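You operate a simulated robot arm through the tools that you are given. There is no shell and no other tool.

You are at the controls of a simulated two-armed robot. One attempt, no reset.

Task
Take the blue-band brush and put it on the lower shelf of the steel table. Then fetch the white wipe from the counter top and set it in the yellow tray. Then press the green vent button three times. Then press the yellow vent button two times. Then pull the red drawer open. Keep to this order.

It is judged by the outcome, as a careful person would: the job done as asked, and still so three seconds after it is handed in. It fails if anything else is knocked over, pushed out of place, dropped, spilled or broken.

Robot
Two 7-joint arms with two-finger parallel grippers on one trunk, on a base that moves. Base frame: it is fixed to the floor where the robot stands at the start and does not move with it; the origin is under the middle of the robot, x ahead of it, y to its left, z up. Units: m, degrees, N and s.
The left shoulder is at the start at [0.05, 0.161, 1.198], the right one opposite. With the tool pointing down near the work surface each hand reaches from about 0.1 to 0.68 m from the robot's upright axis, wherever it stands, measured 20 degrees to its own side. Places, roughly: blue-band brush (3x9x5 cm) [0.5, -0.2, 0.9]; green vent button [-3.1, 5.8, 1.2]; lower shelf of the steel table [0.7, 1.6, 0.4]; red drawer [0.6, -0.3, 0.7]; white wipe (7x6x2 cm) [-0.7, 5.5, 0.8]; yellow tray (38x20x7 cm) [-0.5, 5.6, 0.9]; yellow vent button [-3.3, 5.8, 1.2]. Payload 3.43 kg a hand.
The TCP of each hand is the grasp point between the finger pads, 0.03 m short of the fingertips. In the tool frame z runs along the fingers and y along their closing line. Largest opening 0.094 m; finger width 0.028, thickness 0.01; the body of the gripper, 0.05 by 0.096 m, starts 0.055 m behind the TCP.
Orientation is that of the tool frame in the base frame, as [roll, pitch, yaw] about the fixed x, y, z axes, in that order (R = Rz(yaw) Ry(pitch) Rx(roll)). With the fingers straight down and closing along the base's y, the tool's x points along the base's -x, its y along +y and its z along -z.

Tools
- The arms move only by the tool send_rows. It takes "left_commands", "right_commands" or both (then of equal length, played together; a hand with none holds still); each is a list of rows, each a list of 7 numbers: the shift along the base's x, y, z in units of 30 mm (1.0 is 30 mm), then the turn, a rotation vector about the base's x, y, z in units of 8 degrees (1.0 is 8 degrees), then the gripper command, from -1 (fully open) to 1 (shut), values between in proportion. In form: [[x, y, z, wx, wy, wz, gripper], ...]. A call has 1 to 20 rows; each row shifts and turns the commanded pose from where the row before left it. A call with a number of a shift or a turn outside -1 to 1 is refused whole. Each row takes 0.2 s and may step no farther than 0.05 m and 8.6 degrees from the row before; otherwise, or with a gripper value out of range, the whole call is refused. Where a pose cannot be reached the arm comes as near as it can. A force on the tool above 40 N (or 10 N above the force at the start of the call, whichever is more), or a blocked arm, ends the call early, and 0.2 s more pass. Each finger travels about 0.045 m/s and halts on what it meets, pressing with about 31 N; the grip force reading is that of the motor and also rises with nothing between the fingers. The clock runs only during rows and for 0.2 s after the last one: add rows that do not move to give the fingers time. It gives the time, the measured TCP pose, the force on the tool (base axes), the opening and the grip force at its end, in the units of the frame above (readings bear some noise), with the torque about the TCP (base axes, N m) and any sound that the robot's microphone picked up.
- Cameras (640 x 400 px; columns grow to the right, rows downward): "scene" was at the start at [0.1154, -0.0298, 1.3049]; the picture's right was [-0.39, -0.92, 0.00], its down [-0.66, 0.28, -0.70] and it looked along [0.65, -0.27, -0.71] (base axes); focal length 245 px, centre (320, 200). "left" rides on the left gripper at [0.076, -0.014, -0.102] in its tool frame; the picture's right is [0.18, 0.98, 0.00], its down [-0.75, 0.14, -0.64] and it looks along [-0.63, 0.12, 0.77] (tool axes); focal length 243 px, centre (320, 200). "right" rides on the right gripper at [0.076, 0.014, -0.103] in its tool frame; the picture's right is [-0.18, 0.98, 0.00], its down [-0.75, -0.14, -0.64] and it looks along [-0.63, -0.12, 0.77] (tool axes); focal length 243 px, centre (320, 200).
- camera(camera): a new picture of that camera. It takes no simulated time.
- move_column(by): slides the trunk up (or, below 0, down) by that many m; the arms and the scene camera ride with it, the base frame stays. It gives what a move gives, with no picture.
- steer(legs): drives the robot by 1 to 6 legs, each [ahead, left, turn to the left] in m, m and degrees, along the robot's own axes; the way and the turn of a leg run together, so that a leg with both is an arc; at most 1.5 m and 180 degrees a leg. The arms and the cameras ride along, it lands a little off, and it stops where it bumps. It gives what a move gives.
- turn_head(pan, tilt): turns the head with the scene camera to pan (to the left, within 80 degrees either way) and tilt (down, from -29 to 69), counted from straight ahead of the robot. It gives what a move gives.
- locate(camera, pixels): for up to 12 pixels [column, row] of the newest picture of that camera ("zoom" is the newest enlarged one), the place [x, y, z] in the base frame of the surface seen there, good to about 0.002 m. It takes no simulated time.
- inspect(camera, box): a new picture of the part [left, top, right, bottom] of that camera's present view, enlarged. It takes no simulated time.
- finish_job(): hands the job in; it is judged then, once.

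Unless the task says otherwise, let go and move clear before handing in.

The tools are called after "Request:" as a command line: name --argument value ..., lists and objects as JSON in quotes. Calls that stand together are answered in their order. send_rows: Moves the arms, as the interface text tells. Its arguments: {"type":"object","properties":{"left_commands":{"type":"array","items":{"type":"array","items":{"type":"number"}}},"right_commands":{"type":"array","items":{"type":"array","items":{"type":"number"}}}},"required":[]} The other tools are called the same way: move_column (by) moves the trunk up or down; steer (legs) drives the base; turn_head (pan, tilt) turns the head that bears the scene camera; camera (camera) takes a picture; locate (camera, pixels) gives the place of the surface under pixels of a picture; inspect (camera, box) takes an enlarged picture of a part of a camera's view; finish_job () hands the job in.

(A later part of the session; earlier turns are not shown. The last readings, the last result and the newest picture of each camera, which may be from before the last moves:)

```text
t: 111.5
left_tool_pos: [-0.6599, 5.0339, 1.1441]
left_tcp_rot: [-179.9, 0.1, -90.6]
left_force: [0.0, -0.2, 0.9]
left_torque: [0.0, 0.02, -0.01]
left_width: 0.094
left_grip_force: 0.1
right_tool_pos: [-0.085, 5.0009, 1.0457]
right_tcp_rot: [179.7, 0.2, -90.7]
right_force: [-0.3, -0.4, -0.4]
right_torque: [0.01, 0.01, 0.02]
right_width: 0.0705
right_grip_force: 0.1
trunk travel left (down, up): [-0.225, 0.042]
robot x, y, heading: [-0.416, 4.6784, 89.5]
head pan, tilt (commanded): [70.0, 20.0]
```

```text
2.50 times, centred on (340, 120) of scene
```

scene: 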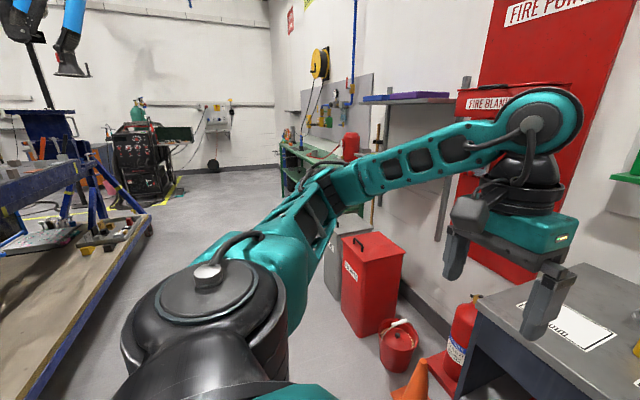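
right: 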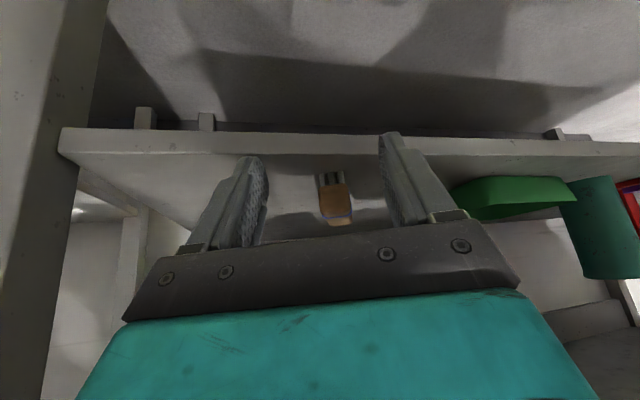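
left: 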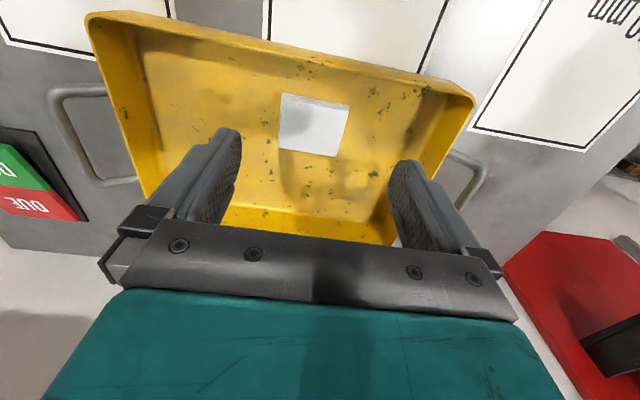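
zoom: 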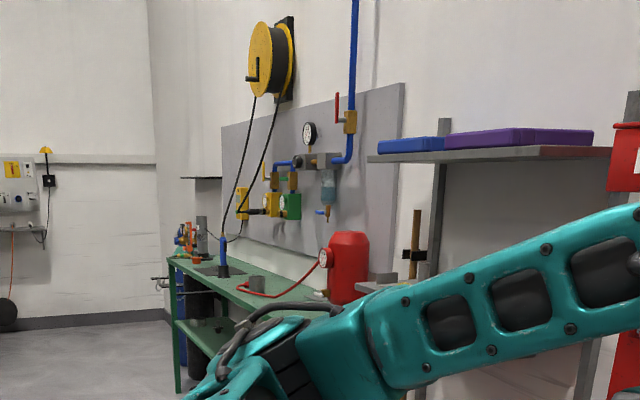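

The aisle is clear between y≈3.85 and 5.37, and I'm at y=4.68. I'll sidestep left 1.3 m twice to face the vent panel.

Request:
steer --legs '[[0, 1.3, 0.5], [0, 1.2, 0]]'

Request:
turn_head --pan 8 --tilt 15

Request:
camera --camera "scene"

```text
t: 133.7
left_tool_pos: [-3.1665, 5.057, 1.1438]
left_tcp_rot: [-179.9, 0.1, -91.7]
left_force: [-0.7, 0.3, 0.1]
left_torque: [-0.03, 0.0, -0.02]
left_width: 0.0938
left_grip_force: 0.1
right_tool_pos: [-2.5915, 5.0125, 1.0468]
right_tcp_rot: [179.6, 0.2, -91.8]
right_force: [0.4, 0.5, 0.5]
right_torque: [-0.02, -0.01, 0.0]
right_width: 0.0705
right_grip_force: 0.0
trunk travel left (down, up): [-0.225, 0.042]
robot x, y, heading: [-2.9295, 4.6986, 88.2]
head pan, tilt (commanded): [70.0, 20.0]
```

```text
t: 135.0
left_tool_pos: [-3.1666, 5.0569, 1.1424]
left_tcp_rot: [-179.9, 0.2, -91.8]
left_force: [-0.4, 0.6, 0.5]
left_torque: [0.01, -0.01, -0.02]
left_width: 0.0942
left_grip_force: 0.0
right_tool_pos: [-2.5921, 5.0118, 1.0465]
right_tcp_rot: [179.7, 0.1, -91.9]
right_force: [0.0, -0.4, 0.0]
right_torque: [-0.02, -0.01, 0.0]
right_width: 0.0705
right_grip_force: 0.1
trunk travel left (down, up): [-0.225, 0.042]
robot x, y, heading: [-2.9306, 4.6924, 88.3]
head pan, tilt (commanded): [8.0, 15.0]
```

```text
taken
```

scene: 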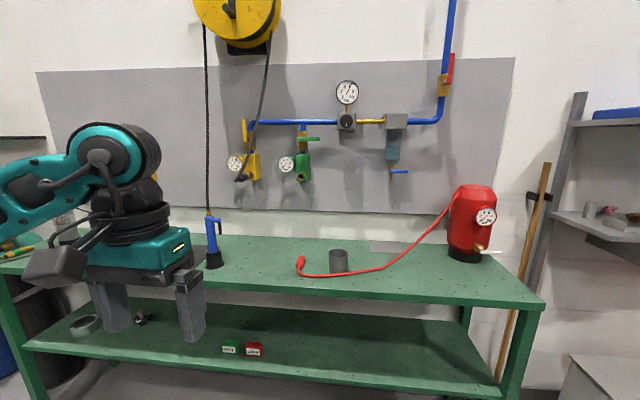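

I see the panel with a green valve body at (302,165) and a yellow one at (250,168), each with a gauge. I'll zoom in for the vent buttons.

Request:
inspect --camera "scene" --box '[220, 100, 350, 200]'

Request:
locate --camera "scene" --pixels '[[302, 165], [253, 168], [287, 165], [235, 165], [310, 139], [243, 130], [242, 178], [300, 250], [339, 260], [213, 240], [300, 285], [280, 110]]'

```text
4.00 times, centred on (285, 150) of scene
```

zoom: 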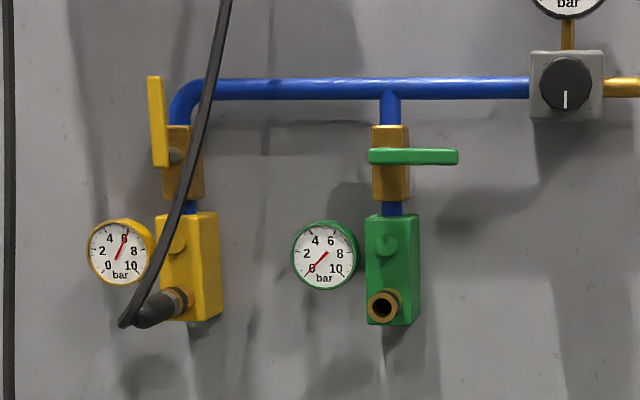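

```text
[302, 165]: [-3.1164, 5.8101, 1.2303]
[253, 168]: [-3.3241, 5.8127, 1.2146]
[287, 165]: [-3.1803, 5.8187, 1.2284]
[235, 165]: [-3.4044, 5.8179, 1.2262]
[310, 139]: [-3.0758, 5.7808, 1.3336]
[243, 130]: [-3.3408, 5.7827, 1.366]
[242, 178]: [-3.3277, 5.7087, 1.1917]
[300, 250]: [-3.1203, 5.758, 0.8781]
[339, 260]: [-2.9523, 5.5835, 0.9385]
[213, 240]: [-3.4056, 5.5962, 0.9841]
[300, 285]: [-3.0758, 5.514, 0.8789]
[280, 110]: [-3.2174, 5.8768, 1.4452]
```

The vent buttons look like the small round knobs on the block faces, green at zoom (387,245) and yellow at (177,243), with a black hose passing close to the yellow one. I'll measure them.

Request:
locate --camera "zoom" --pixels '[[387, 245], [387, 225], [400, 300], [380, 305], [177, 243], [190, 190], [165, 270], [205, 100], [130, 315], [160, 305], [325, 255], [412, 156]]'

Request:
inspect --camera "scene" --box '[285, 145, 325, 185]'

Request:
inspect --camera "scene" --box '[230, 140, 280, 190]'

```text
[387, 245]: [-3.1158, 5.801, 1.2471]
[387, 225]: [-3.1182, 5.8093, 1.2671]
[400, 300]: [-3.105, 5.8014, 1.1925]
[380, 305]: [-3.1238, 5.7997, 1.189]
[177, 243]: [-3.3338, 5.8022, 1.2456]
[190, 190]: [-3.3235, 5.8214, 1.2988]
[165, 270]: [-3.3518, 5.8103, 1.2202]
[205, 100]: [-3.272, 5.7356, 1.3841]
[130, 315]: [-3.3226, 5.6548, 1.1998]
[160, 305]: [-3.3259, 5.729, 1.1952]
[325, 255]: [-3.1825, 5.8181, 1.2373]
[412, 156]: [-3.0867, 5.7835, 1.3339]
```

```text
10.00 times, centred on (305, 165) of scene
```

zoom: 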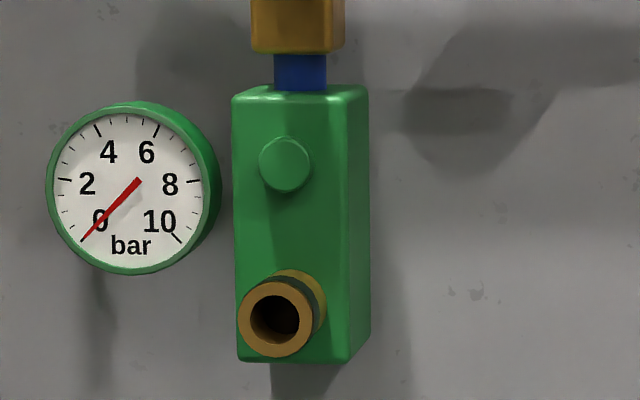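

```text
8.00 times, centred on (255, 165) of scene
```

zoom: 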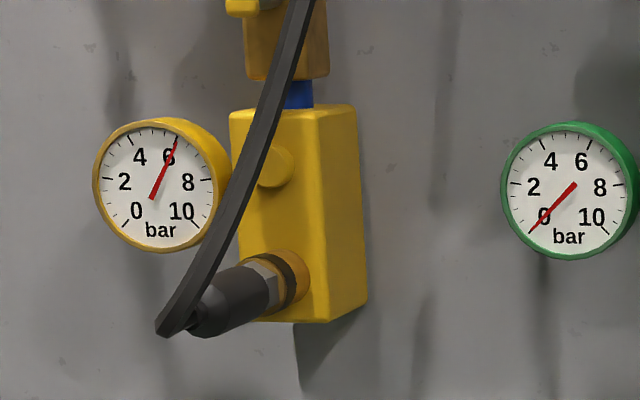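

The green button is at about (-3.116, 5.801, 1.247) and the yellow one at (-3.334, 5.802, 1.246). A hose runs about 13 cm in front of the yellow one and a second cable hangs further left, so I'll measure those and the bench edge.

Request:
inspect --camera "scene" --box '[180, 0, 340, 300]'

Request:
locate --camera "scene" --pixels '[[205, 60], [206, 100], [207, 150], [209, 200], [268, 60], [262, 100], [256, 130], [250, 150], [400, 292], [400, 300], [310, 297], [260, 385]]'

```text
1.33 times, centred on (260, 150) of scene
```

zoom: 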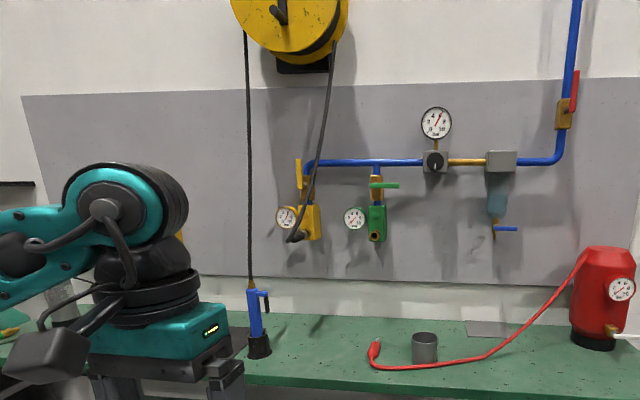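

```text
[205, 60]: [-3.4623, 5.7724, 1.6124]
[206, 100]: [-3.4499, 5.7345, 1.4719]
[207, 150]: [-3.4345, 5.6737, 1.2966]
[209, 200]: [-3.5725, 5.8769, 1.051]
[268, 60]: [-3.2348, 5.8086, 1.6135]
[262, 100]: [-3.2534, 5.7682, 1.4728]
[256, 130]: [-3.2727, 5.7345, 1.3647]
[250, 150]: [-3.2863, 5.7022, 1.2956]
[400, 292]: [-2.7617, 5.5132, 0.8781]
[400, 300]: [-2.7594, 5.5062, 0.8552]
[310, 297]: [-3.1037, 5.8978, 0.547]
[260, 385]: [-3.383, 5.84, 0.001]
```

The hose in front of the yellow button passes at about (-3.304, 5.68) at its height and the other cable at (-3.43, 5.66), so I'll press yellow with the right hand coming in from the right, clear of both. First, in free space, I'll pull the left hand aside and turn the right hand to point ahead with the fingers shut.

Request:
send_rows --left_commands '[[-0.4, -0.4, 0, 0, 0, 0, -1], [-0.4, -0.4, 0, 0, 0, 0, -1], [-0.4, -0.4, 0, 0, 0, 0, -1], [-0.4, -0.4, 0, 0, 0, 0, -1], [-0.4, -0.4, 0, 0, 0, 0, -1], [-0.4, -0.4, 0, 0, 0, 0, -1], [-0.4, -0.4, 0, 0, 0, 0, -1], [-0.4, -0.4, 0, 0, 0, 0, -1], [-0.4, -0.4, 0, 0, 0, 0, -1], [-0.4, 0, 0, 0, 0, 0, -1], [0, 0, 0, 0, 0, 0, -1], [0, 0, 0, 0, 0, 0, -1], [0, 0, 0, 0, 0, 0, -1]]' --right_commands '[[-0.66, 0.36, 0.555, 0.9375, 0, 0, 0], [-0.66, 0.36, 0.555, 0.9375, 0, 0, 0.5], [-0.66, 0.36, 0.555, 0.9375, 0, 0, 1], [-0.66, 0.36, 0.555, 0.9375, 0, 0, 1], [-0.66, 0.36, 0.555, 0.9375, 0, 0, 1], [-0.66, 0.36, 0.555, 0.9375, 0, 0, 1], [-0.66, 0.36, 0.555, 0.9375, 0, 0, 1], [-0.66, 0.36, 0.555, 0.9375, 0, 0, 1], [-0.66, 0.36, 0.555, 0.9375, 0, 0, 1], [-0.66, 0.36, 0.555, 0.9375, 0, 0, 1], [-0.66, 0.36, 0.555, 0.9375, 0, 0, 1], [-0.66, 0.36, 0.555, 0.9375, 0, 0, 1], [0, 0, 0, 0, 0, 0, 1]]'

Request:
camera --camera "scene"

Request:
camera --camera "right"

```text
t: 137.8
left_tool_pos: [-3.286, 4.9495, 1.144]
left_tcp_rot: [180.0, 0.0, -91.6]
left_force: [0.0, 0.6, -0.5]
left_torque: [-0.04, 0.01, 0.01]
left_width: 0.0939
left_grip_force: 0.1
right_tool_pos: [-2.8299, 5.1467, 1.2509]
right_tcp_rot: [83.0, 87.9, 173.3]
right_force: [0.8, 0.0, -0.5]
right_torque: [0.02, -0.01, -0.04]
right_width: 0.0
right_grip_force: 31.0
right hand out of reach, approached as far as the arm can: row 7
trunk travel left (down, up): [-0.225, 0.042]
robot x, y, heading: [-2.9272, 4.6935, 88.0]
head pan, tilt (commanded): [8.0, 15.0]
```

```text
taken
```

scene: 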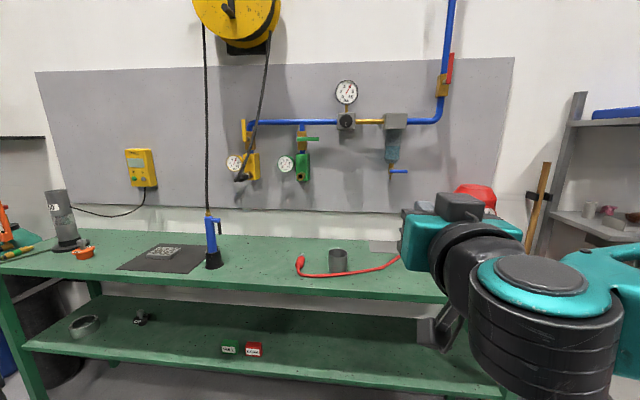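

```text
taken
```

right: 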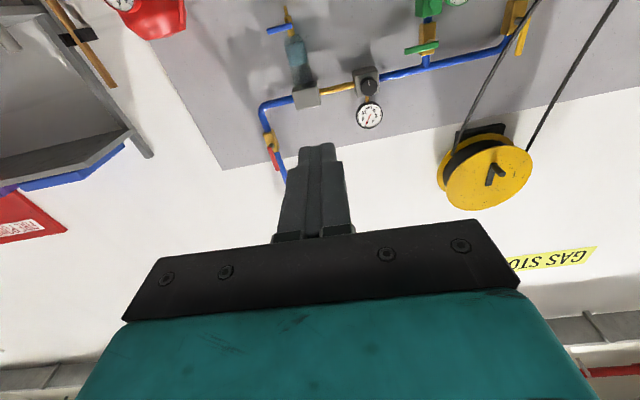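

The right hand now points straight ahead with the fingers shut at z≈1.25, and both cables are clearly visible at (207,120) and (262,100). I'll shift left 0.27 m with a 2° trim, then roll ahead 0.3 m.

Request:
steer --legs '[[0, 0.27, 2], [0.3, 0, 0]]'

Request:
turn_head --pan 0 --tilt 15

Request:
camera --camera "scene"

```text
t: 142.3
left_tool_pos: [-3.5674, 5.2323, 1.1447]
left_tcp_rot: [-180.0, 0.1, -89.3]
left_force: [0.5, 0.3, -0.7]
left_torque: [-0.03, 0.01, 0.02]
left_width: 0.0938
left_grip_force: 0.1
right_tool_pos: [-3.1193, 5.4515, 1.2502]
right_tcp_rot: [85.7, 88.2, 178.5]
right_force: [-0.3, 0.4, 0.4]
right_torque: [-0.01, 0.02, 0.0]
right_width: 0.0
right_grip_force: 30.5
trunk travel left (down, up): [-0.225, 0.042]
robot x, y, heading: [-3.201, 4.9944, 90.5]
head pan, tilt (commanded): [8.0, 15.0]
```

```text
t: 143.0
left_tool_pos: [-3.5683, 5.2324, 1.1448]
left_tcp_rot: [-179.9, 0.1, -89.3]
left_force: [0.9, -0.8, 0.0]
left_torque: [-0.02, -0.01, 0.0]
left_width: 0.0938
left_grip_force: 0.0
right_tool_pos: [-3.119, 5.449, 1.25]
right_tcp_rot: [84.4, 88.2, 177.2]
right_force: [0.6, 0.7, -0.5]
right_torque: [0.0, 0.04, 0.02]
right_width: 0.0
right_grip_force: 30.9
trunk travel left (down, up): [-0.225, 0.042]
robot x, y, heading: [-3.2019, 4.9937, 90.2]
head pan, tilt (commanded): [0.0, 15.0]
```

```text
taken
```

scene: 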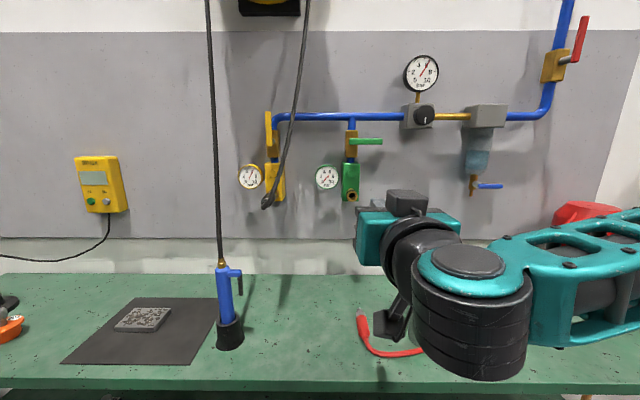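

The hand is lined up with the green block. I'll re-measure the buttons and hoses from this nearer viewpoint.

Request:
inspect --camera "scene" --box '[325, 140, 375, 210]'

Request:
locate --camera "zoom" --pixels '[[320, 200], [300, 180], [330, 160], [320, 230], [310, 320]]'

Request:
inspect --camera "scene" --box '[230, 130, 310, 220]'

```text
5.71 times, centred on (350, 175) of scene
```

zoom: 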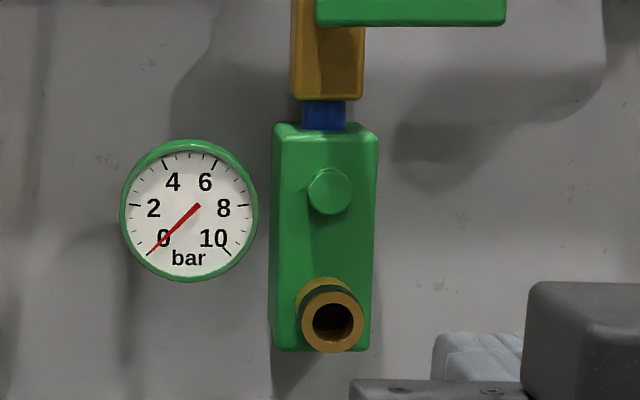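

```text
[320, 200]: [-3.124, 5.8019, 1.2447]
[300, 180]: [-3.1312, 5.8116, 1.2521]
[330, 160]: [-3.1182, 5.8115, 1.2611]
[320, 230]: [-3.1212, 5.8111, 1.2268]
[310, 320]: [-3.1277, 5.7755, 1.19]
```

```text
4.44 times, centred on (270, 175) of scene
```

zoom: 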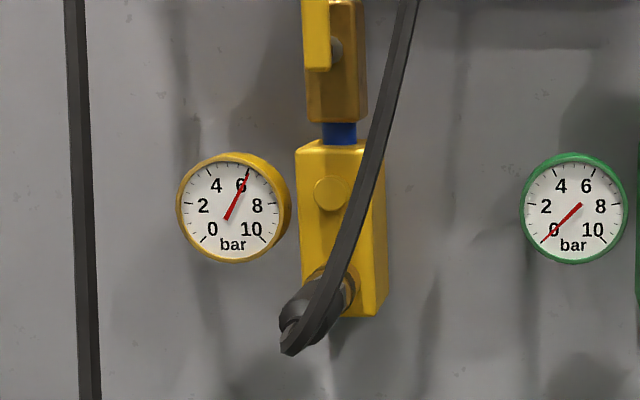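

The green button is centred near (-3.118, 5.802, 1.249) and stands out about 1 cm. I'll now measure the yellow one and the hoses in the latest zoom.

Request:
locate --camera "zoom" --pixels '[[330, 193], [330, 210], [310, 175], [362, 193], [375, 150], [350, 225], [330, 280], [300, 345], [405, 20], [84, 200], [300, 320], [235, 160]]'

```text
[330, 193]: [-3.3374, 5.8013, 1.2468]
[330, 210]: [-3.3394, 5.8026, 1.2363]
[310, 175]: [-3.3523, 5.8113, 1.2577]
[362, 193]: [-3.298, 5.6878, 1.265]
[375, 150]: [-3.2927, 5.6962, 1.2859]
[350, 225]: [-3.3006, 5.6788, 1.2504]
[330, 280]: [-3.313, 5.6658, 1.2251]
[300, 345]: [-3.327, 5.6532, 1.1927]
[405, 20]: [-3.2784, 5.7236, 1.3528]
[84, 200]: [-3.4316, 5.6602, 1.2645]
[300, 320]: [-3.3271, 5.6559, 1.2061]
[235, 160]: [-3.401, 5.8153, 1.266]
```

Yellow is at about (-3.337, 5.802, 1.247), with the hose about 12 cm in front at (-3.30, 5.68). I'll roll 0.1 m closer for an easier reach and bring the fingertips to about 2 cm from the green button.

Request:
steer --legs '[[0.1, 0, 0]]'

Request:
send_rows --right_commands '[[0, 0.8, 0, 0, 0, 0, 1], [0, 0.8, 0, 0, 0, 0, 1], [0, 0.8, 0, 0, 0, 0, 1], [0, 0.8, 0, 0, 0, 0, 1], [0, 0.8, 0, 0, 0, 0, 1], [0, 0.8, 0, 0, 0, 0, 1], [0, 0.8, 0, 0, 0, 0, 1], [0, 0, 0, 0, 0, 0, 1]]'

Request:
camera --camera "scene"

Request:
camera --camera "right"

```text
t: 144.2
left_tool_pos: [-3.5678, 5.3322, 1.1448]
left_tcp_rot: [-179.9, 0.0, -89.2]
left_force: [0.0, 0.4, -0.3]
left_torque: [-0.01, -0.02, 0.03]
left_width: 0.0942
left_grip_force: 0.1
right_tool_pos: [-3.1201, 5.5504, 1.2492]
right_tcp_rot: [86.2, 88.2, 179.1]
right_force: [-0.3, 0.1, -0.3]
right_torque: [0.03, -0.01, 0.02]
right_width: 0.0002
right_grip_force: 30.6
trunk travel left (down, up): [-0.225, 0.042]
robot x, y, heading: [-3.2026, 5.0889, 90.7]
head pan, tilt (commanded): [0.0, 15.0]
```

```text
t: 146.0
left_tool_pos: [-3.568, 5.3324, 1.144]
left_tcp_rot: [-180.0, 0.0, -89.2]
left_force: [-0.4, -0.2, -0.3]
left_torque: [-0.02, 0.0, -0.01]
left_width: 0.0941
left_grip_force: 0.2
right_tool_pos: [-3.1215, 5.7184, 1.2509]
right_tcp_rot: [84.3, 88.1, 177.1]
right_force: [0.0, 1.2, 0.5]
right_torque: [0.01, -0.01, 0.04]
right_width: 0.0
right_grip_force: 30.7
trunk travel left (down, up): [-0.225, 0.042]
robot x, y, heading: [-3.1976, 5.0944, 90.6]
head pan, tilt (commanded): [0.0, 15.0]
```

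```text
taken
```

scene: 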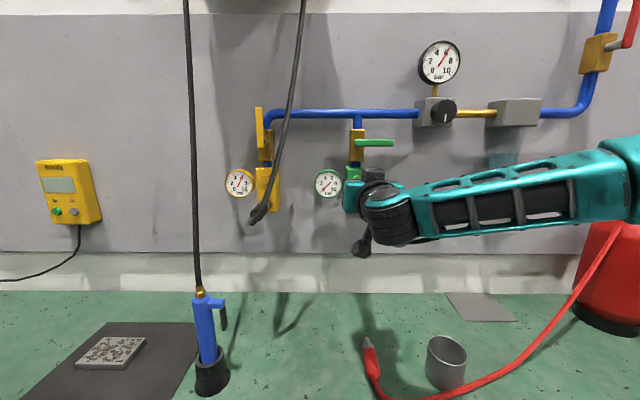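

```text
taken
```

right: 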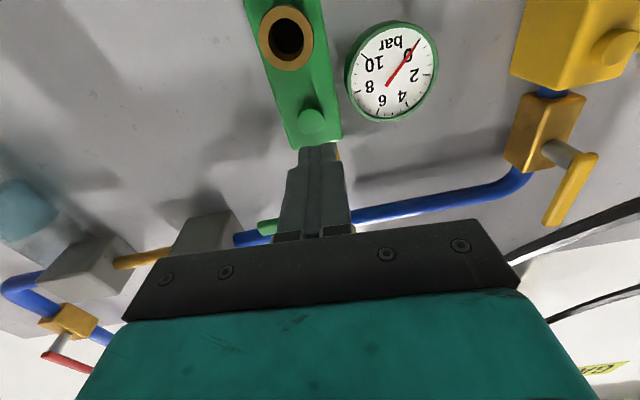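

The right camera shows the green button at (312,122) just ahead of the fingertips at (318,148). I'll locate it from here to aim exactly.

Request:
locate --camera "right" --pixels '[[312, 120], [305, 115], [320, 115], [312, 108], [318, 150], [300, 95], [330, 130]]'

Request:
inspect --camera "right" --box '[260, 60, 380, 180]'

```text
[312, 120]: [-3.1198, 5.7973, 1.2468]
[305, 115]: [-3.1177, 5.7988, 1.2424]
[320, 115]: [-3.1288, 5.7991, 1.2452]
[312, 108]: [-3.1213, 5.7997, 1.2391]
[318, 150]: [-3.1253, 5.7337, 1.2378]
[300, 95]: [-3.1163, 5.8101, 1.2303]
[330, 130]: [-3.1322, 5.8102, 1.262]
```

```text
3.33 times, centred on (320, 120) of right
```

zoom: 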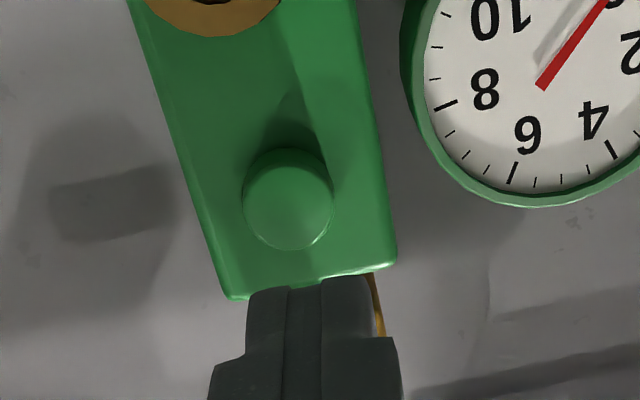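

The button's face is centred at about (-3.120, 5.799, 1.247) and the fingertips are about 5 cm short of it. I'll correct the aim by a few mm and close to about 8 mm from it.

Request:
send_rows --right_commands '[[0.07, 0.5, -0.1, 0, 0, 0, 1], [0, 0.5, 0, 0, 0, 0, 1], [0, 0.4, 0, 0, 0, 0, 1], [0, 0, 0, 0, 0, 0, 1], [0, 0, 0, 0, 0, 0, 1]]'

Request:
inspect --camera "right" --box '[260, 60, 380, 180]'

Request:
inspect --camera "scene" --box '[310, 140, 410, 220]'

```text
t: 147.2
left_tool_pos: [-3.5687, 5.3323, 1.1438]
left_tcp_rot: [-179.9, 0.1, -89.2]
left_force: [-0.7, 0.3, 0.2]
left_torque: [-0.02, 0.02, -0.04]
left_width: 0.094
left_grip_force: 0.0
right_tool_pos: [-3.1213, 5.7603, 1.2474]
right_tcp_rot: [84.9, 88.1, 177.6]
right_force: [-0.2, 0.5, -0.9]
right_torque: [-0.01, -0.01, -0.02]
right_width: 0.0
right_grip_force: 31.1
trunk travel left (down, up): [-0.225, 0.042]
robot x, y, heading: [-3.1977, 5.093, 90.9]
head pan, tilt (commanded): [0.0, 15.0]
```

```text
3.33 times, centred on (320, 120) of right
```

zoom: 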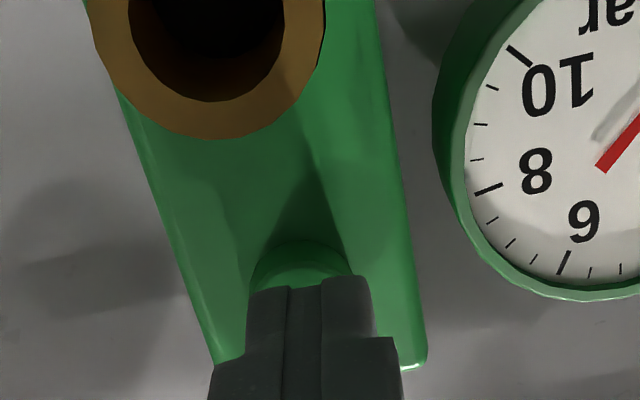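

```text
5.00 times, centred on (360, 180) of scene
```

zoom: 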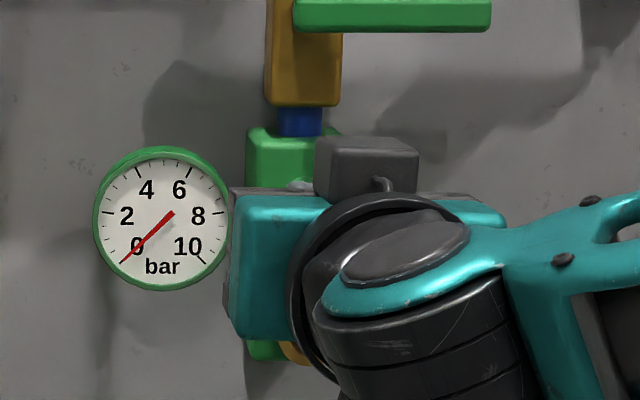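

The fingertips are centred right in front of the button. I'll creep forward in 3 mm steps to feel the contact for press one.

Request:
send_rows --right_commands '[[0, 0.1, 0, 0, 0, 0, 1], [0, 0.1, 0, 0, 0, 0, 1], [0, 0.1, 0, 0, 0, 0, 1], [0, 0, 0, 0, 0, 0, 1]]'

```text
t: 148.2
left_tool_pos: [-3.568, 5.3313, 1.1444]
left_tcp_rot: [-180.0, 0.1, -89.2]
left_force: [-0.1, 0.1, -0.1]
left_torque: [0.01, -0.04, -0.01]
left_width: 0.0938
left_grip_force: 0.1
right_tool_pos: [-3.1187, 5.7693, 1.2459]
right_tcp_rot: [84.3, 88.1, 177.1]
right_force: [-0.3, -0.6, -0.5]
right_torque: [0.04, -0.02, -0.03]
right_width: 0.0
right_grip_force: 31.3
trunk travel left (down, up): [-0.225, 0.042]
robot x, y, heading: [-3.1997, 5.094, 90.6]
head pan, tilt (commanded): [0.0, 15.0]
```

No contact yet with the tips at y≈5.799. I'll go on in small steps.

Request:
send_rows --right_commands '[[0, 0.08, 0, 0, 0, 0, 1], [0, 0.08, 0, 0, 0, 0, 1], [0, 0, 0, 0, 0, 0, 1]]'

```text
t: 149.0
left_tool_pos: [-3.5673, 5.3322, 1.1452]
left_tcp_rot: [-179.9, 0.0, -89.1]
left_force: [-0.3, 0.1, -0.4]
left_torque: [-0.01, -0.01, 0.01]
left_width: 0.0938
left_grip_force: 0.0
right_tool_pos: [-3.1193, 5.7727, 1.2466]
right_tcp_rot: [83.5, 88.1, 176.5]
right_force: [-0.3, -3.6, 0.6]
right_torque: [0.0, -0.02, 0.01]
right_width: 0.0
right_grip_force: 31.4
trunk travel left (down, up): [-0.225, 0.042]
robot x, y, heading: [-3.1968, 5.0926, 90.6]
head pan, tilt (commanded): [0.0, 15.0]
heard: click
```

A click was heard with -3.6 N on the tool, so press one registered. I'll withdraw about 1.5 cm and check whether anything sounds on release.

Request:
send_rows --right_commands '[[0, -0.2, 0, 0, 0, 0, 1], [0, -0.3, 0, 0, 0, 0, 1], [0, 0, 0, 0, 0, 0, 1]]'

Request:
inspect --camera "right" --box '[260, 60, 380, 180]'

Request:
camera --camera "scene"

```text
t: 149.8
left_tool_pos: [-3.5683, 5.3329, 1.1442]
left_tcp_rot: [-180.0, 0.1, -89.2]
left_force: [0.1, -0.3, -0.3]
left_torque: [0.02, 0.04, -0.01]
left_width: 0.0939
left_grip_force: 0.1
right_tool_pos: [-3.1203, 5.7589, 1.2471]
right_tcp_rot: [84.5, 88.1, 177.4]
right_force: [0.1, -0.9, 0.5]
right_torque: [0.0, -0.02, -0.02]
right_width: 0.0001
right_grip_force: 30.9
trunk travel left (down, up): [-0.225, 0.042]
robot x, y, heading: [-3.1974, 5.0906, 90.8]
head pan, tilt (commanded): [0.0, 15.0]
```

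```text
3.33 times, centred on (320, 120) of right
```

zoom: 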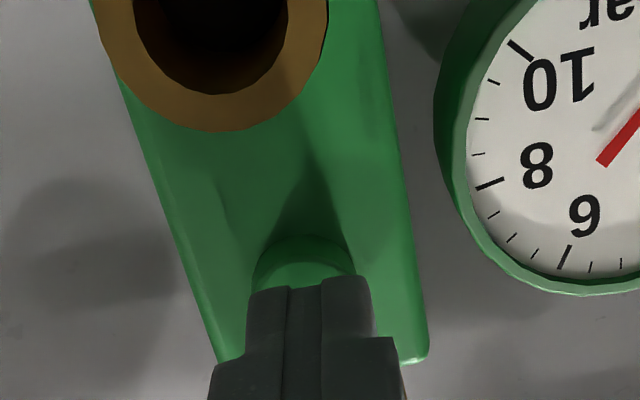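

```text
taken
```

scene: 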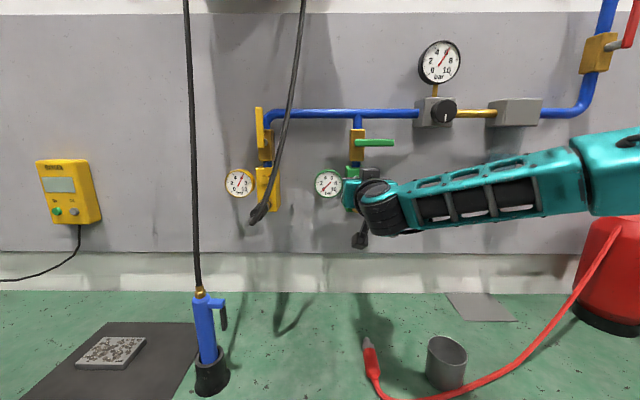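

The button came back and no sound followed on release. Press two: forward by the same amount, with the steps ending at the same depth.

Request:
send_rows --right_commands '[[0, 0.3, 0, 0, 0, 0, 1], [0, 0.15, 0, 0, 0, 0, 1], [0, 0.07, 0, 0, 0, 0, 1], [0, 0, 0, 0, 0, 0, 1]]'

```text
t: 150.8
left_tool_pos: [-3.568, 5.3317, 1.1442]
left_tcp_rot: [-180.0, -0.1, -89.2]
left_force: [-0.2, 0.0, 0.2]
left_torque: [0.0, -0.02, 0.04]
left_width: 0.0945
left_grip_force: 0.1
right_tool_pos: [-3.1197, 5.7729, 1.2465]
right_tcp_rot: [83.9, 88.1, 176.6]
right_force: [1.1, -5.2, -0.2]
right_torque: [-0.02, 0.01, -0.02]
right_width: 0.0
right_grip_force: 30.7
trunk travel left (down, up): [-0.225, 0.042]
robot x, y, heading: [-3.1978, 5.093, 90.9]
head pan, tilt (commanded): [0.0, 15.0]
heard: click
```

The second click was heard at -5.2 N. I'll withdraw 1.5 cm and hold a moment.

Request:
send_rows --right_commands '[[0, -0.22, 0, 0, 0, 0, 1], [0, -0.3, 0, 0, 0, 0, 1], [0, 0, 0, 0, 0, 0, 1]]'

Request:
send_rows --right_commands '[[0, 0.3, 0, 0, 0, 0, 1], [0, 0.15, 0, 0, 0, 0, 1], [0, 0.07, 0, 0, 0, 0, 1], [0, 0, 0, 0, 0, 0, 1]]'

```text
t: 151.6
left_tool_pos: [-3.5679, 5.3319, 1.1461]
left_tcp_rot: [-179.9, 0.1, -89.2]
left_force: [-0.1, -0.3, -1.0]
left_torque: [-0.02, 0.02, 0.01]
left_width: 0.0941
left_grip_force: 0.0
right_tool_pos: [-3.1181, 5.7588, 1.2446]
right_tcp_rot: [85.0, 88.1, 177.8]
right_force: [0.5, 0.3, -0.3]
right_torque: [0.04, -0.04, 0.03]
right_width: 0.0
right_grip_force: 30.9
trunk travel left (down, up): [-0.225, 0.042]
robot x, y, heading: [-3.199, 5.0954, 90.9]
head pan, tilt (commanded): [0.0, 15.0]
```

```text
t: 152.6
left_tool_pos: [-3.5689, 5.3297, 1.1444]
left_tcp_rot: [180.0, 0.1, -89.2]
left_force: [0.5, 0.6, -0.2]
left_torque: [-0.01, 0.0, 0.0]
left_width: 0.0941
left_grip_force: 0.0
right_tool_pos: [-3.1176, 5.7748, 1.2469]
right_tcp_rot: [86.0, 88.2, 178.9]
right_force: [1.9, -6.6, -2.8]
right_torque: [-0.04, 0.05, -0.06]
right_width: 0.0
right_grip_force: 30.7
trunk travel left (down, up): [-0.225, 0.042]
robot x, y, heading: [-3.1995, 5.0936, 91.0]
head pan, tilt (commanded): [0.0, 15.0]
heard: click
```

The third click was heard, so the green button has been pressed three times. I'll withdraw the hand 25 cm straight back.

Request:
send_rows --right_commands '[[0, -0.3, 0, 0, 0, 0, 1], [0, -0.6, 0, 0, 0, 0, 1], [0, -0.9, 0, 0, 0, 0, 1], [0, -0.9, 0, 0, 0, 0, 1], [0, -0.9, 0, 0, 0, 0, 1], [0, -0.9, 0, 0, 0, 0, 1], [0, -0.9, 0, 0, 0, 0, 1], [0, -0.9, 0, 0, 0, 0, 1], [0, -0.9, 0, 0, 0, 0, 1], [0, -0.9, 0, 0, 0, 0, 1], [0, 0, 0, 0, 0, 0, 1]]'

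Request:
camera --camera "scene"

Request:
inspect --camera "scene" --box '[215, 120, 375, 230]'

```text
t: 155.0
left_tool_pos: [-3.5685, 5.3319, 1.1441]
left_tcp_rot: [180.0, 0.2, -89.2]
left_force: [-0.1, 0.3, -0.3]
left_torque: [0.0, 0.02, -0.03]
left_width: 0.094
left_grip_force: 0.0
right_tool_pos: [-3.1201, 5.5316, 1.247]
right_tcp_rot: [84.7, 88.1, 177.4]
right_force: [0.1, -0.1, 0.0]
right_torque: [0.01, 0.03, 0.01]
right_width: 0.0
right_grip_force: 31.3
trunk travel left (down, up): [-0.225, 0.042]
robot x, y, heading: [-3.1999, 5.0926, 90.9]
head pan, tilt (commanded): [0.0, 15.0]
```

```text
taken
```

scene: 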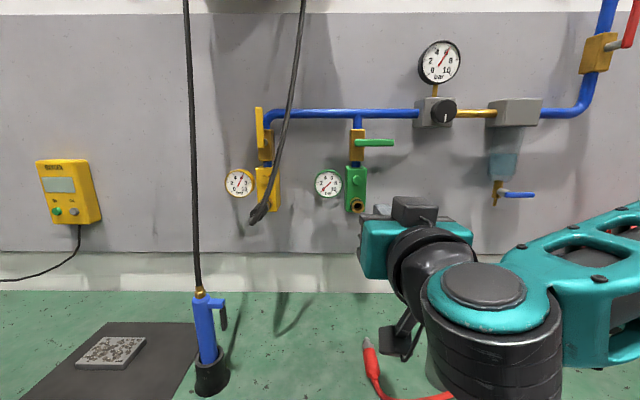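

```text
3.64 times, centred on (295, 175) of scene
```

zoom: 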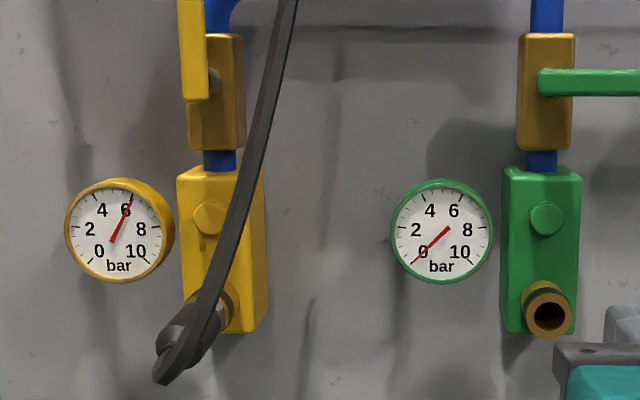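

The green valve and button are back at rest. From this zoom I'll measure the yellow button, the hose at several heights and the green gauge's rim to plan the approach from the right.

Request:
locate --camera "zoom" --pixels '[[210, 217], [205, 215], [237, 217], [230, 230], [246, 190], [255, 160], [220, 265], [265, 120], [394, 230], [440, 183], [405, 200], [262, 230]]'

```text
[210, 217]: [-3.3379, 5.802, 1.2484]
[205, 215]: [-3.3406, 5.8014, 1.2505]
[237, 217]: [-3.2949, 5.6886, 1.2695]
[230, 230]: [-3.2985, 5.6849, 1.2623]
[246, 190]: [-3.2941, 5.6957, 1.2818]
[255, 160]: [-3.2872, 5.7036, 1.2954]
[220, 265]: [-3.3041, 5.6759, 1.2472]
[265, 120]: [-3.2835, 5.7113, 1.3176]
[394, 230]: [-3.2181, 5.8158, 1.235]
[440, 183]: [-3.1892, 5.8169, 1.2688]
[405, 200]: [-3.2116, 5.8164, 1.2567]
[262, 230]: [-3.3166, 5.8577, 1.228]
```

Hose centre at the hand's height is about (-3.295, 5.695) and the green gauge's rim is at y=5.816. A 68° approach from the right keeps about 2 cm from each. I'll yaw the right hand left by 65° here in the open.

Request:
send_rows --right_commands '[[0, 0, 0, 0, 0, 0.907, 1], [0, 0, 0, 0, 0, 0.907, 1], [0, 0, 0, 0, 0, 0.907, 1], [0, 0, 0, 0, 0, 0.907, 1], [0, 0, 0, 0, 0, 0.907, 1], [0, 0, 0, 0, 0, 0.907, 1], [0, 0, 0, 0, 0, 0.907, 1], [0, 0, 0, 0, 0, 0.907, 1], [0, 0, 0, 0, 0, 0.907, 1], [0, 0, 0, 0, 0, 0, 1]]'

Request:
camera --camera "scene"

Request:
camera --camera "right"

```text
t: 157.2
left_tool_pos: [-3.5687, 5.3314, 1.1452]
left_tcp_rot: [-179.9, 0.1, -89.2]
left_force: [-0.3, 0.3, -0.1]
left_torque: [-0.03, 0.01, 0.0]
left_width: 0.094
left_grip_force: 0.1
right_tool_pos: [-3.115, 5.5317, 1.2547]
right_tcp_rot: [83.2, 88.1, -118.7]
right_force: [0.3, -1.1, -0.4]
right_torque: [-0.02, 0.01, -0.03]
right_width: 0.0002
right_grip_force: 30.9
right hand out of reach, approached as far as the arm can: row 2, 8
trunk travel left (down, up): [-0.225, 0.042]
robot x, y, heading: [-3.1998, 5.0908, 90.6]
head pan, tilt (commanded): [0.0, 15.0]
```

```text
taken
```

scene: 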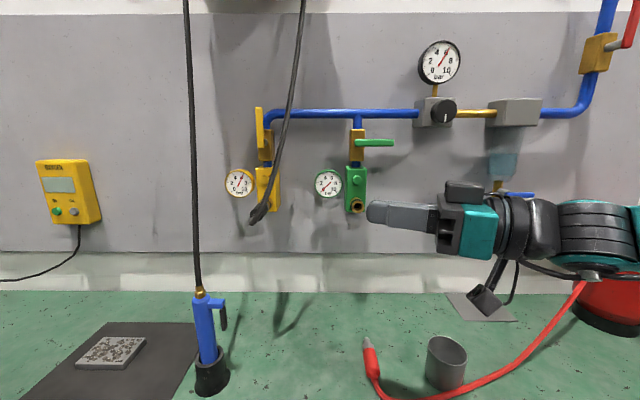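

```text
taken
```

right: 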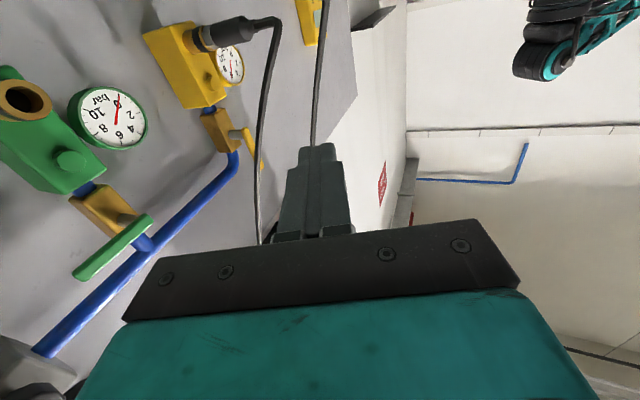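

The hand points at 158°, as planned. It has a dark box on top at (465,190), so I'll measure the hand's true outline before going near the hose.

Request:
inspect --camera "scene" --box '[350, 160, 550, 320]'

Request:
locate --camera "scene" --pixels '[[370, 212], [400, 215], [430, 208], [440, 200], [440, 250], [450, 184], [482, 184], [480, 230], [485, 300], [500, 310], [520, 225], [560, 230]]'

```text
2.50 times, centred on (450, 240) of scene
```

zoom: 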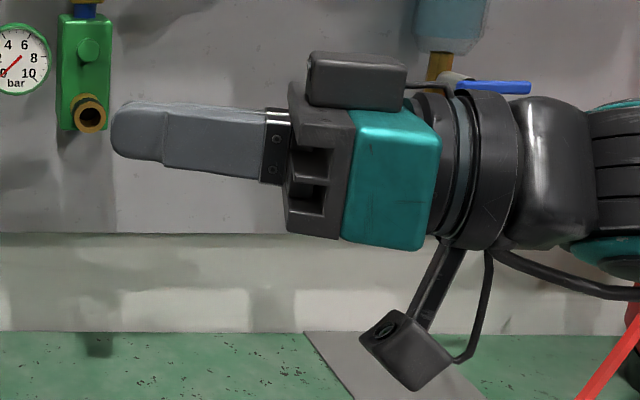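

```text
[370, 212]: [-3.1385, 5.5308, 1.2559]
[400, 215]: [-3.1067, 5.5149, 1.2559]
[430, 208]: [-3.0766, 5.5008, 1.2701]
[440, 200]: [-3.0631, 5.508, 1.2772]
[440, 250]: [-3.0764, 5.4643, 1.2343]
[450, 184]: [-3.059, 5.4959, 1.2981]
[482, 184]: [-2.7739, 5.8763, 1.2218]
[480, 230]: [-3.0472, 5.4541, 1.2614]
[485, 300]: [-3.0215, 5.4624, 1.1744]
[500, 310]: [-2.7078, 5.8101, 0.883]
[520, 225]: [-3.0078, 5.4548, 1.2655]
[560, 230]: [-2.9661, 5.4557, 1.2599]
```

The outline matches the data: the body starts about 9 cm behind the tips and is ±4.8 cm wide. Before moving nearer I'll look right to see where the elbow is relative to the red tank.

Request:
turn_head --pan -45 --tilt 25

Request:
camera --camera "scene"

Request:
locate --camera "scene" --pixels '[[200, 200], [250, 200], [300, 200], [350, 200], [400, 200], [300, 250], [350, 250], [200, 250], [250, 150], [300, 150], [400, 250], [150, 250]]'

```text
t: 158.3
left_tool_pos: [-3.5691, 5.3324, 1.1439]
left_tcp_rot: [-179.9, 0.1, -89.3]
left_force: [-0.3, 0.3, -0.2]
left_torque: [-0.01, -0.02, 0.01]
left_width: 0.0942
left_grip_force: 0.1
right_tool_pos: [-3.1159, 5.5301, 1.2543]
right_tcp_rot: [84.1, 88.1, -117.7]
right_force: [1.1, -0.7, 0.1]
right_torque: [0.0, -0.01, 0.02]
right_width: 0.0
right_grip_force: 30.9
trunk travel left (down, up): [-0.225, 0.042]
robot x, y, heading: [-3.2032, 5.0951, 90.7]
head pan, tilt (commanded): [-45.0, 25.0]
```

```text
taken
```

scene: 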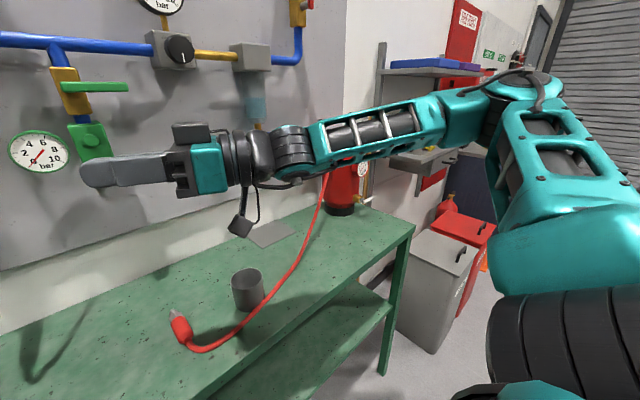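

```text
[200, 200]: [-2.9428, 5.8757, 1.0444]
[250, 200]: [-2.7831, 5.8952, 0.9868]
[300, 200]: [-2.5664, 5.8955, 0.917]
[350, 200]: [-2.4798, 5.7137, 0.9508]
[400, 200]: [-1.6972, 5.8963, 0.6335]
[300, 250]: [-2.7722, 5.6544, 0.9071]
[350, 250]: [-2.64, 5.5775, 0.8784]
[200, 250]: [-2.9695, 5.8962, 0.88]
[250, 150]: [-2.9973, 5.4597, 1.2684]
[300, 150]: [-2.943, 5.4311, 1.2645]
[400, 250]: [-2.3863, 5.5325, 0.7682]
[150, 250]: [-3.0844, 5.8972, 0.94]
```

The elbow is high and to the right at about (520,90). I'll measure it and the red tank's top.

Request:
locate --camera "scene" --pixels '[[420, 115], [470, 105], [530, 85], [550, 150], [520, 230], [375, 130], [340, 180], [355, 165], [365, 195], [580, 180]]'

```text
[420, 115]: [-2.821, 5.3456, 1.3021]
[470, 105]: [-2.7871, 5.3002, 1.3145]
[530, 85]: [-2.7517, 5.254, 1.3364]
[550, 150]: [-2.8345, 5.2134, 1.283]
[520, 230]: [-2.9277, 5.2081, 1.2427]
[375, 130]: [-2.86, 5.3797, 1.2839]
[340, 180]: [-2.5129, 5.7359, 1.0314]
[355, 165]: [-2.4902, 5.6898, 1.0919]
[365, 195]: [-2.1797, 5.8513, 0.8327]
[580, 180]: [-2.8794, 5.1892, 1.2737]
```

The elbow and forearm stay well above and clear of the tank, filter and lever. I'll roll 7 cm closer, turn the head back and move the hand to a point 12 cm short of the yellow button along the approach line.

Request:
steer --legs '[[0.07, 0, 0]]'

Request:
turn_head --pan 5 --tilt 20

```text
t: 159.3
left_tool_pos: [-3.5697, 5.4015, 1.1452]
left_tcp_rot: [-180.0, -0.1, -89.2]
left_force: [-0.3, 0.5, 0.4]
left_torque: [0.0, -0.01, 0.01]
left_width: 0.0942
left_grip_force: 0.1
right_tool_pos: [-3.1148, 5.5998, 1.2542]
right_tcp_rot: [84.8, 88.1, -117.0]
right_force: [-0.2, -0.1, 0.3]
right_torque: [-0.02, 0.01, 0.06]
right_width: 0.0003
right_grip_force: 31.0
trunk travel left (down, up): [-0.225, 0.042]
robot x, y, heading: [-3.1991, 5.165, 90.6]
head pan, tilt (commanded): [-45.0, 25.0]
```

```text
t: 160.5
left_tool_pos: [-3.5686, 5.4007, 1.1437]
left_tcp_rot: [-180.0, 0.2, -89.2]
left_force: [0.0, 0.4, -0.9]
left_torque: [0.03, 0.01, 0.01]
left_width: 0.0939
left_grip_force: 0.1
right_tool_pos: [-3.1156, 5.5984, 1.2538]
right_tcp_rot: [84.2, 88.1, -117.5]
right_force: [0.1, -0.5, -0.8]
right_torque: [-0.04, 0.03, 0.0]
right_width: 0.0
right_grip_force: 31.3
trunk travel left (down, up): [-0.225, 0.042]
robot x, y, heading: [-3.2067, 5.1623, 90.7]
head pan, tilt (commanded): [5.0, 20.0]
```

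The hand is at (-3.1155, 5.599, 1.254) pointing at 158°. I'll move to the pre-approach point (-3.203, 5.737, 1.246).

Request:
send_rows --right_commands '[[-0.483, 0.764, -0.045, 0, 0, 0, 1], [-0.483, 0.764, -0.045, 0, 0, 0, 1], [-0.483, 0.764, -0.045, 0, 0, 0, 1], [-0.483, 0.764, -0.045, 0, 0, 0, 1], [-0.483, 0.764, -0.045, 0, 0, 0, 1], [-0.483, 0.764, -0.045, 0, 0, 0, 1], [0, 0, 0, 0, 0, 0, 1]]'

Request:
camera --camera "scene"

Request:
inspect --camera "scene" --box '[200, 80, 440, 230]'

Request:
camera --camera "right"

```text
t: 162.1
left_tool_pos: [-3.5691, 5.4, 1.1451]
left_tcp_rot: [-180.0, 0.0, -89.2]
left_force: [0.3, -0.3, 1.1]
left_torque: [0.05, 0.0, -0.01]
left_width: 0.0938
left_grip_force: 0.1
right_tool_pos: [-3.2011, 5.7391, 1.2461]
right_tcp_rot: [83.4, 88.1, -118.3]
right_force: [-0.7, 0.5, -0.6]
right_torque: [0.01, 0.01, -0.02]
right_width: 0.0002
right_grip_force: 30.6
trunk travel left (down, up): [-0.225, 0.042]
robot x, y, heading: [-3.1995, 5.1564, 90.9]
head pan, tilt (commanded): [5.0, 20.0]
```

```text
taken
```

scene: 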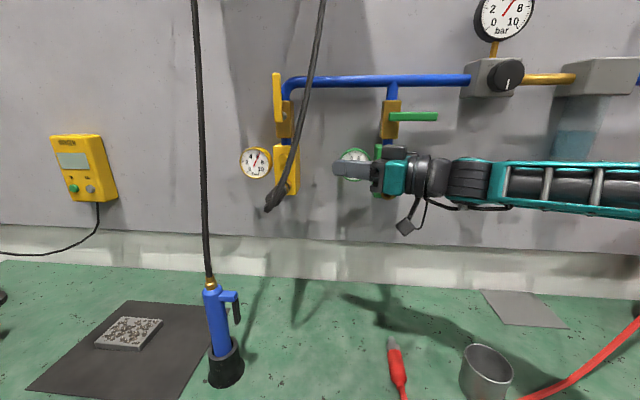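

```text
2.67 times, centred on (320, 155) of scene
```

zoom: 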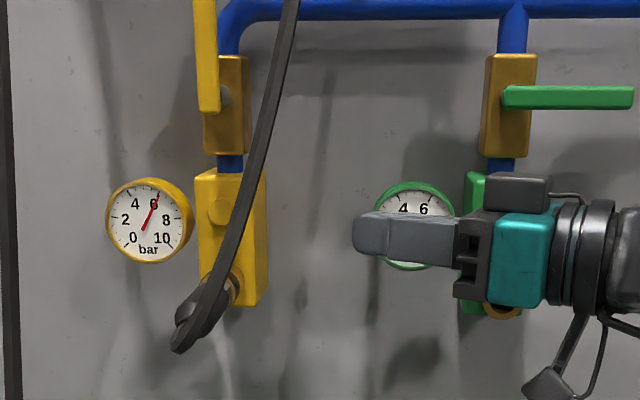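

```text
taken
```

right: 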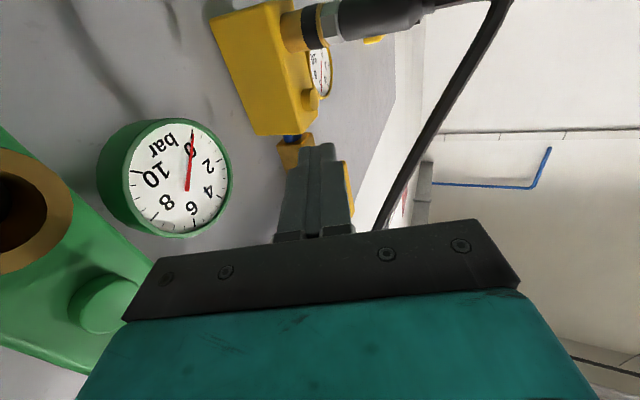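

The hand passes about 4.5 cm in front of the green button and the hose is still well to the left. The right camera sees the yellow button at about (312,100), so I'll measure it and the hose from here.

Request:
inspect --camera "right" --box '[240, 0, 440, 240]'

Request:
locate --camera "right" --pixels '[[312, 100], [309, 95], [315, 105], [300, 110], [400, 190], [420, 150], [440, 110], [380, 220], [318, 148], [490, 30]]'

```text
1.67 times, centred on (340, 120) of right
```

zoom: 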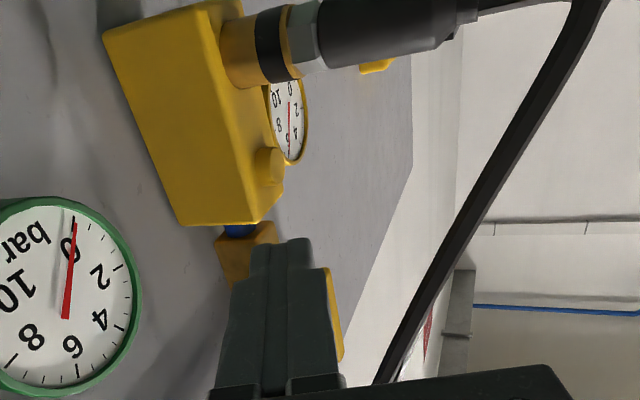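

```text
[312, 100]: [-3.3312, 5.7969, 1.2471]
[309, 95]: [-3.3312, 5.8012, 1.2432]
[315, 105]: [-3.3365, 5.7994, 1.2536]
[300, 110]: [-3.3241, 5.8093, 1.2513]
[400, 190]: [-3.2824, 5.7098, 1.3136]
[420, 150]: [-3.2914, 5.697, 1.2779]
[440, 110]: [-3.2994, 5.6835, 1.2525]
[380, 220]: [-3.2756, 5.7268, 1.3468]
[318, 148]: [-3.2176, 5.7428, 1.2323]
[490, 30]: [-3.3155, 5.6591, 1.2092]
```

Both cameras agree: the button face is at y≈5.80 around x=-3.337 and the hose centre is near (-3.30, 5.687) at that height. I'll advance 8 cm along the approach line and check.

Request:
send_rows --right_commands '[[-0.66, 0.218, 0, 0, 0, 0, 1], [-0.66, 0.218, 0, 0, 0, 0, 1], [-0.66, 0.218, 0, 0, 0, 0, 1], [-0.66, 0.218, 0, 0, 0, 0, 1], [0, 0, 0, 0, 0, 0, 1]]'

Request:
inspect --camera "scene" --box '[200, 80, 440, 230]'

Request:
camera --camera "right"

```text
t: 163.3
left_tool_pos: [-3.5695, 5.4008, 1.1447]
left_tcp_rot: [180.0, 0.1, -89.3]
left_force: [0.0, -0.4, 0.0]
left_torque: [0.03, 0.0, -0.01]
left_width: 0.0939
left_grip_force: 0.1
right_tool_pos: [-3.2826, 5.7633, 1.2485]
right_tcp_rot: [83.8, 88.2, -117.9]
right_force: [-0.1, -0.3, 0.7]
right_torque: [0.0, 0.01, -0.01]
right_width: 0.0
right_grip_force: 31.6
trunk travel left (down, up): [-0.225, 0.042]
robot x, y, heading: [-3.1989, 5.1621, 90.7]
head pan, tilt (commanded): [5.0, 20.0]
```

```text
2.67 times, centred on (320, 155) of scene
```

zoom: 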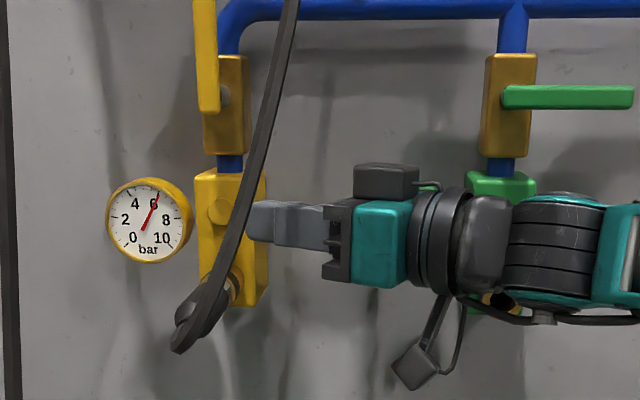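

```text
taken
```

right: 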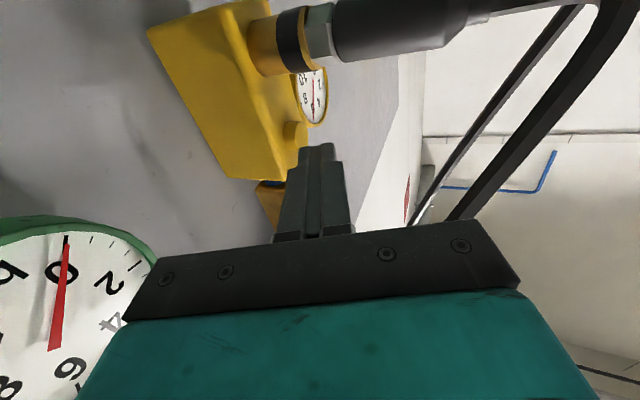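

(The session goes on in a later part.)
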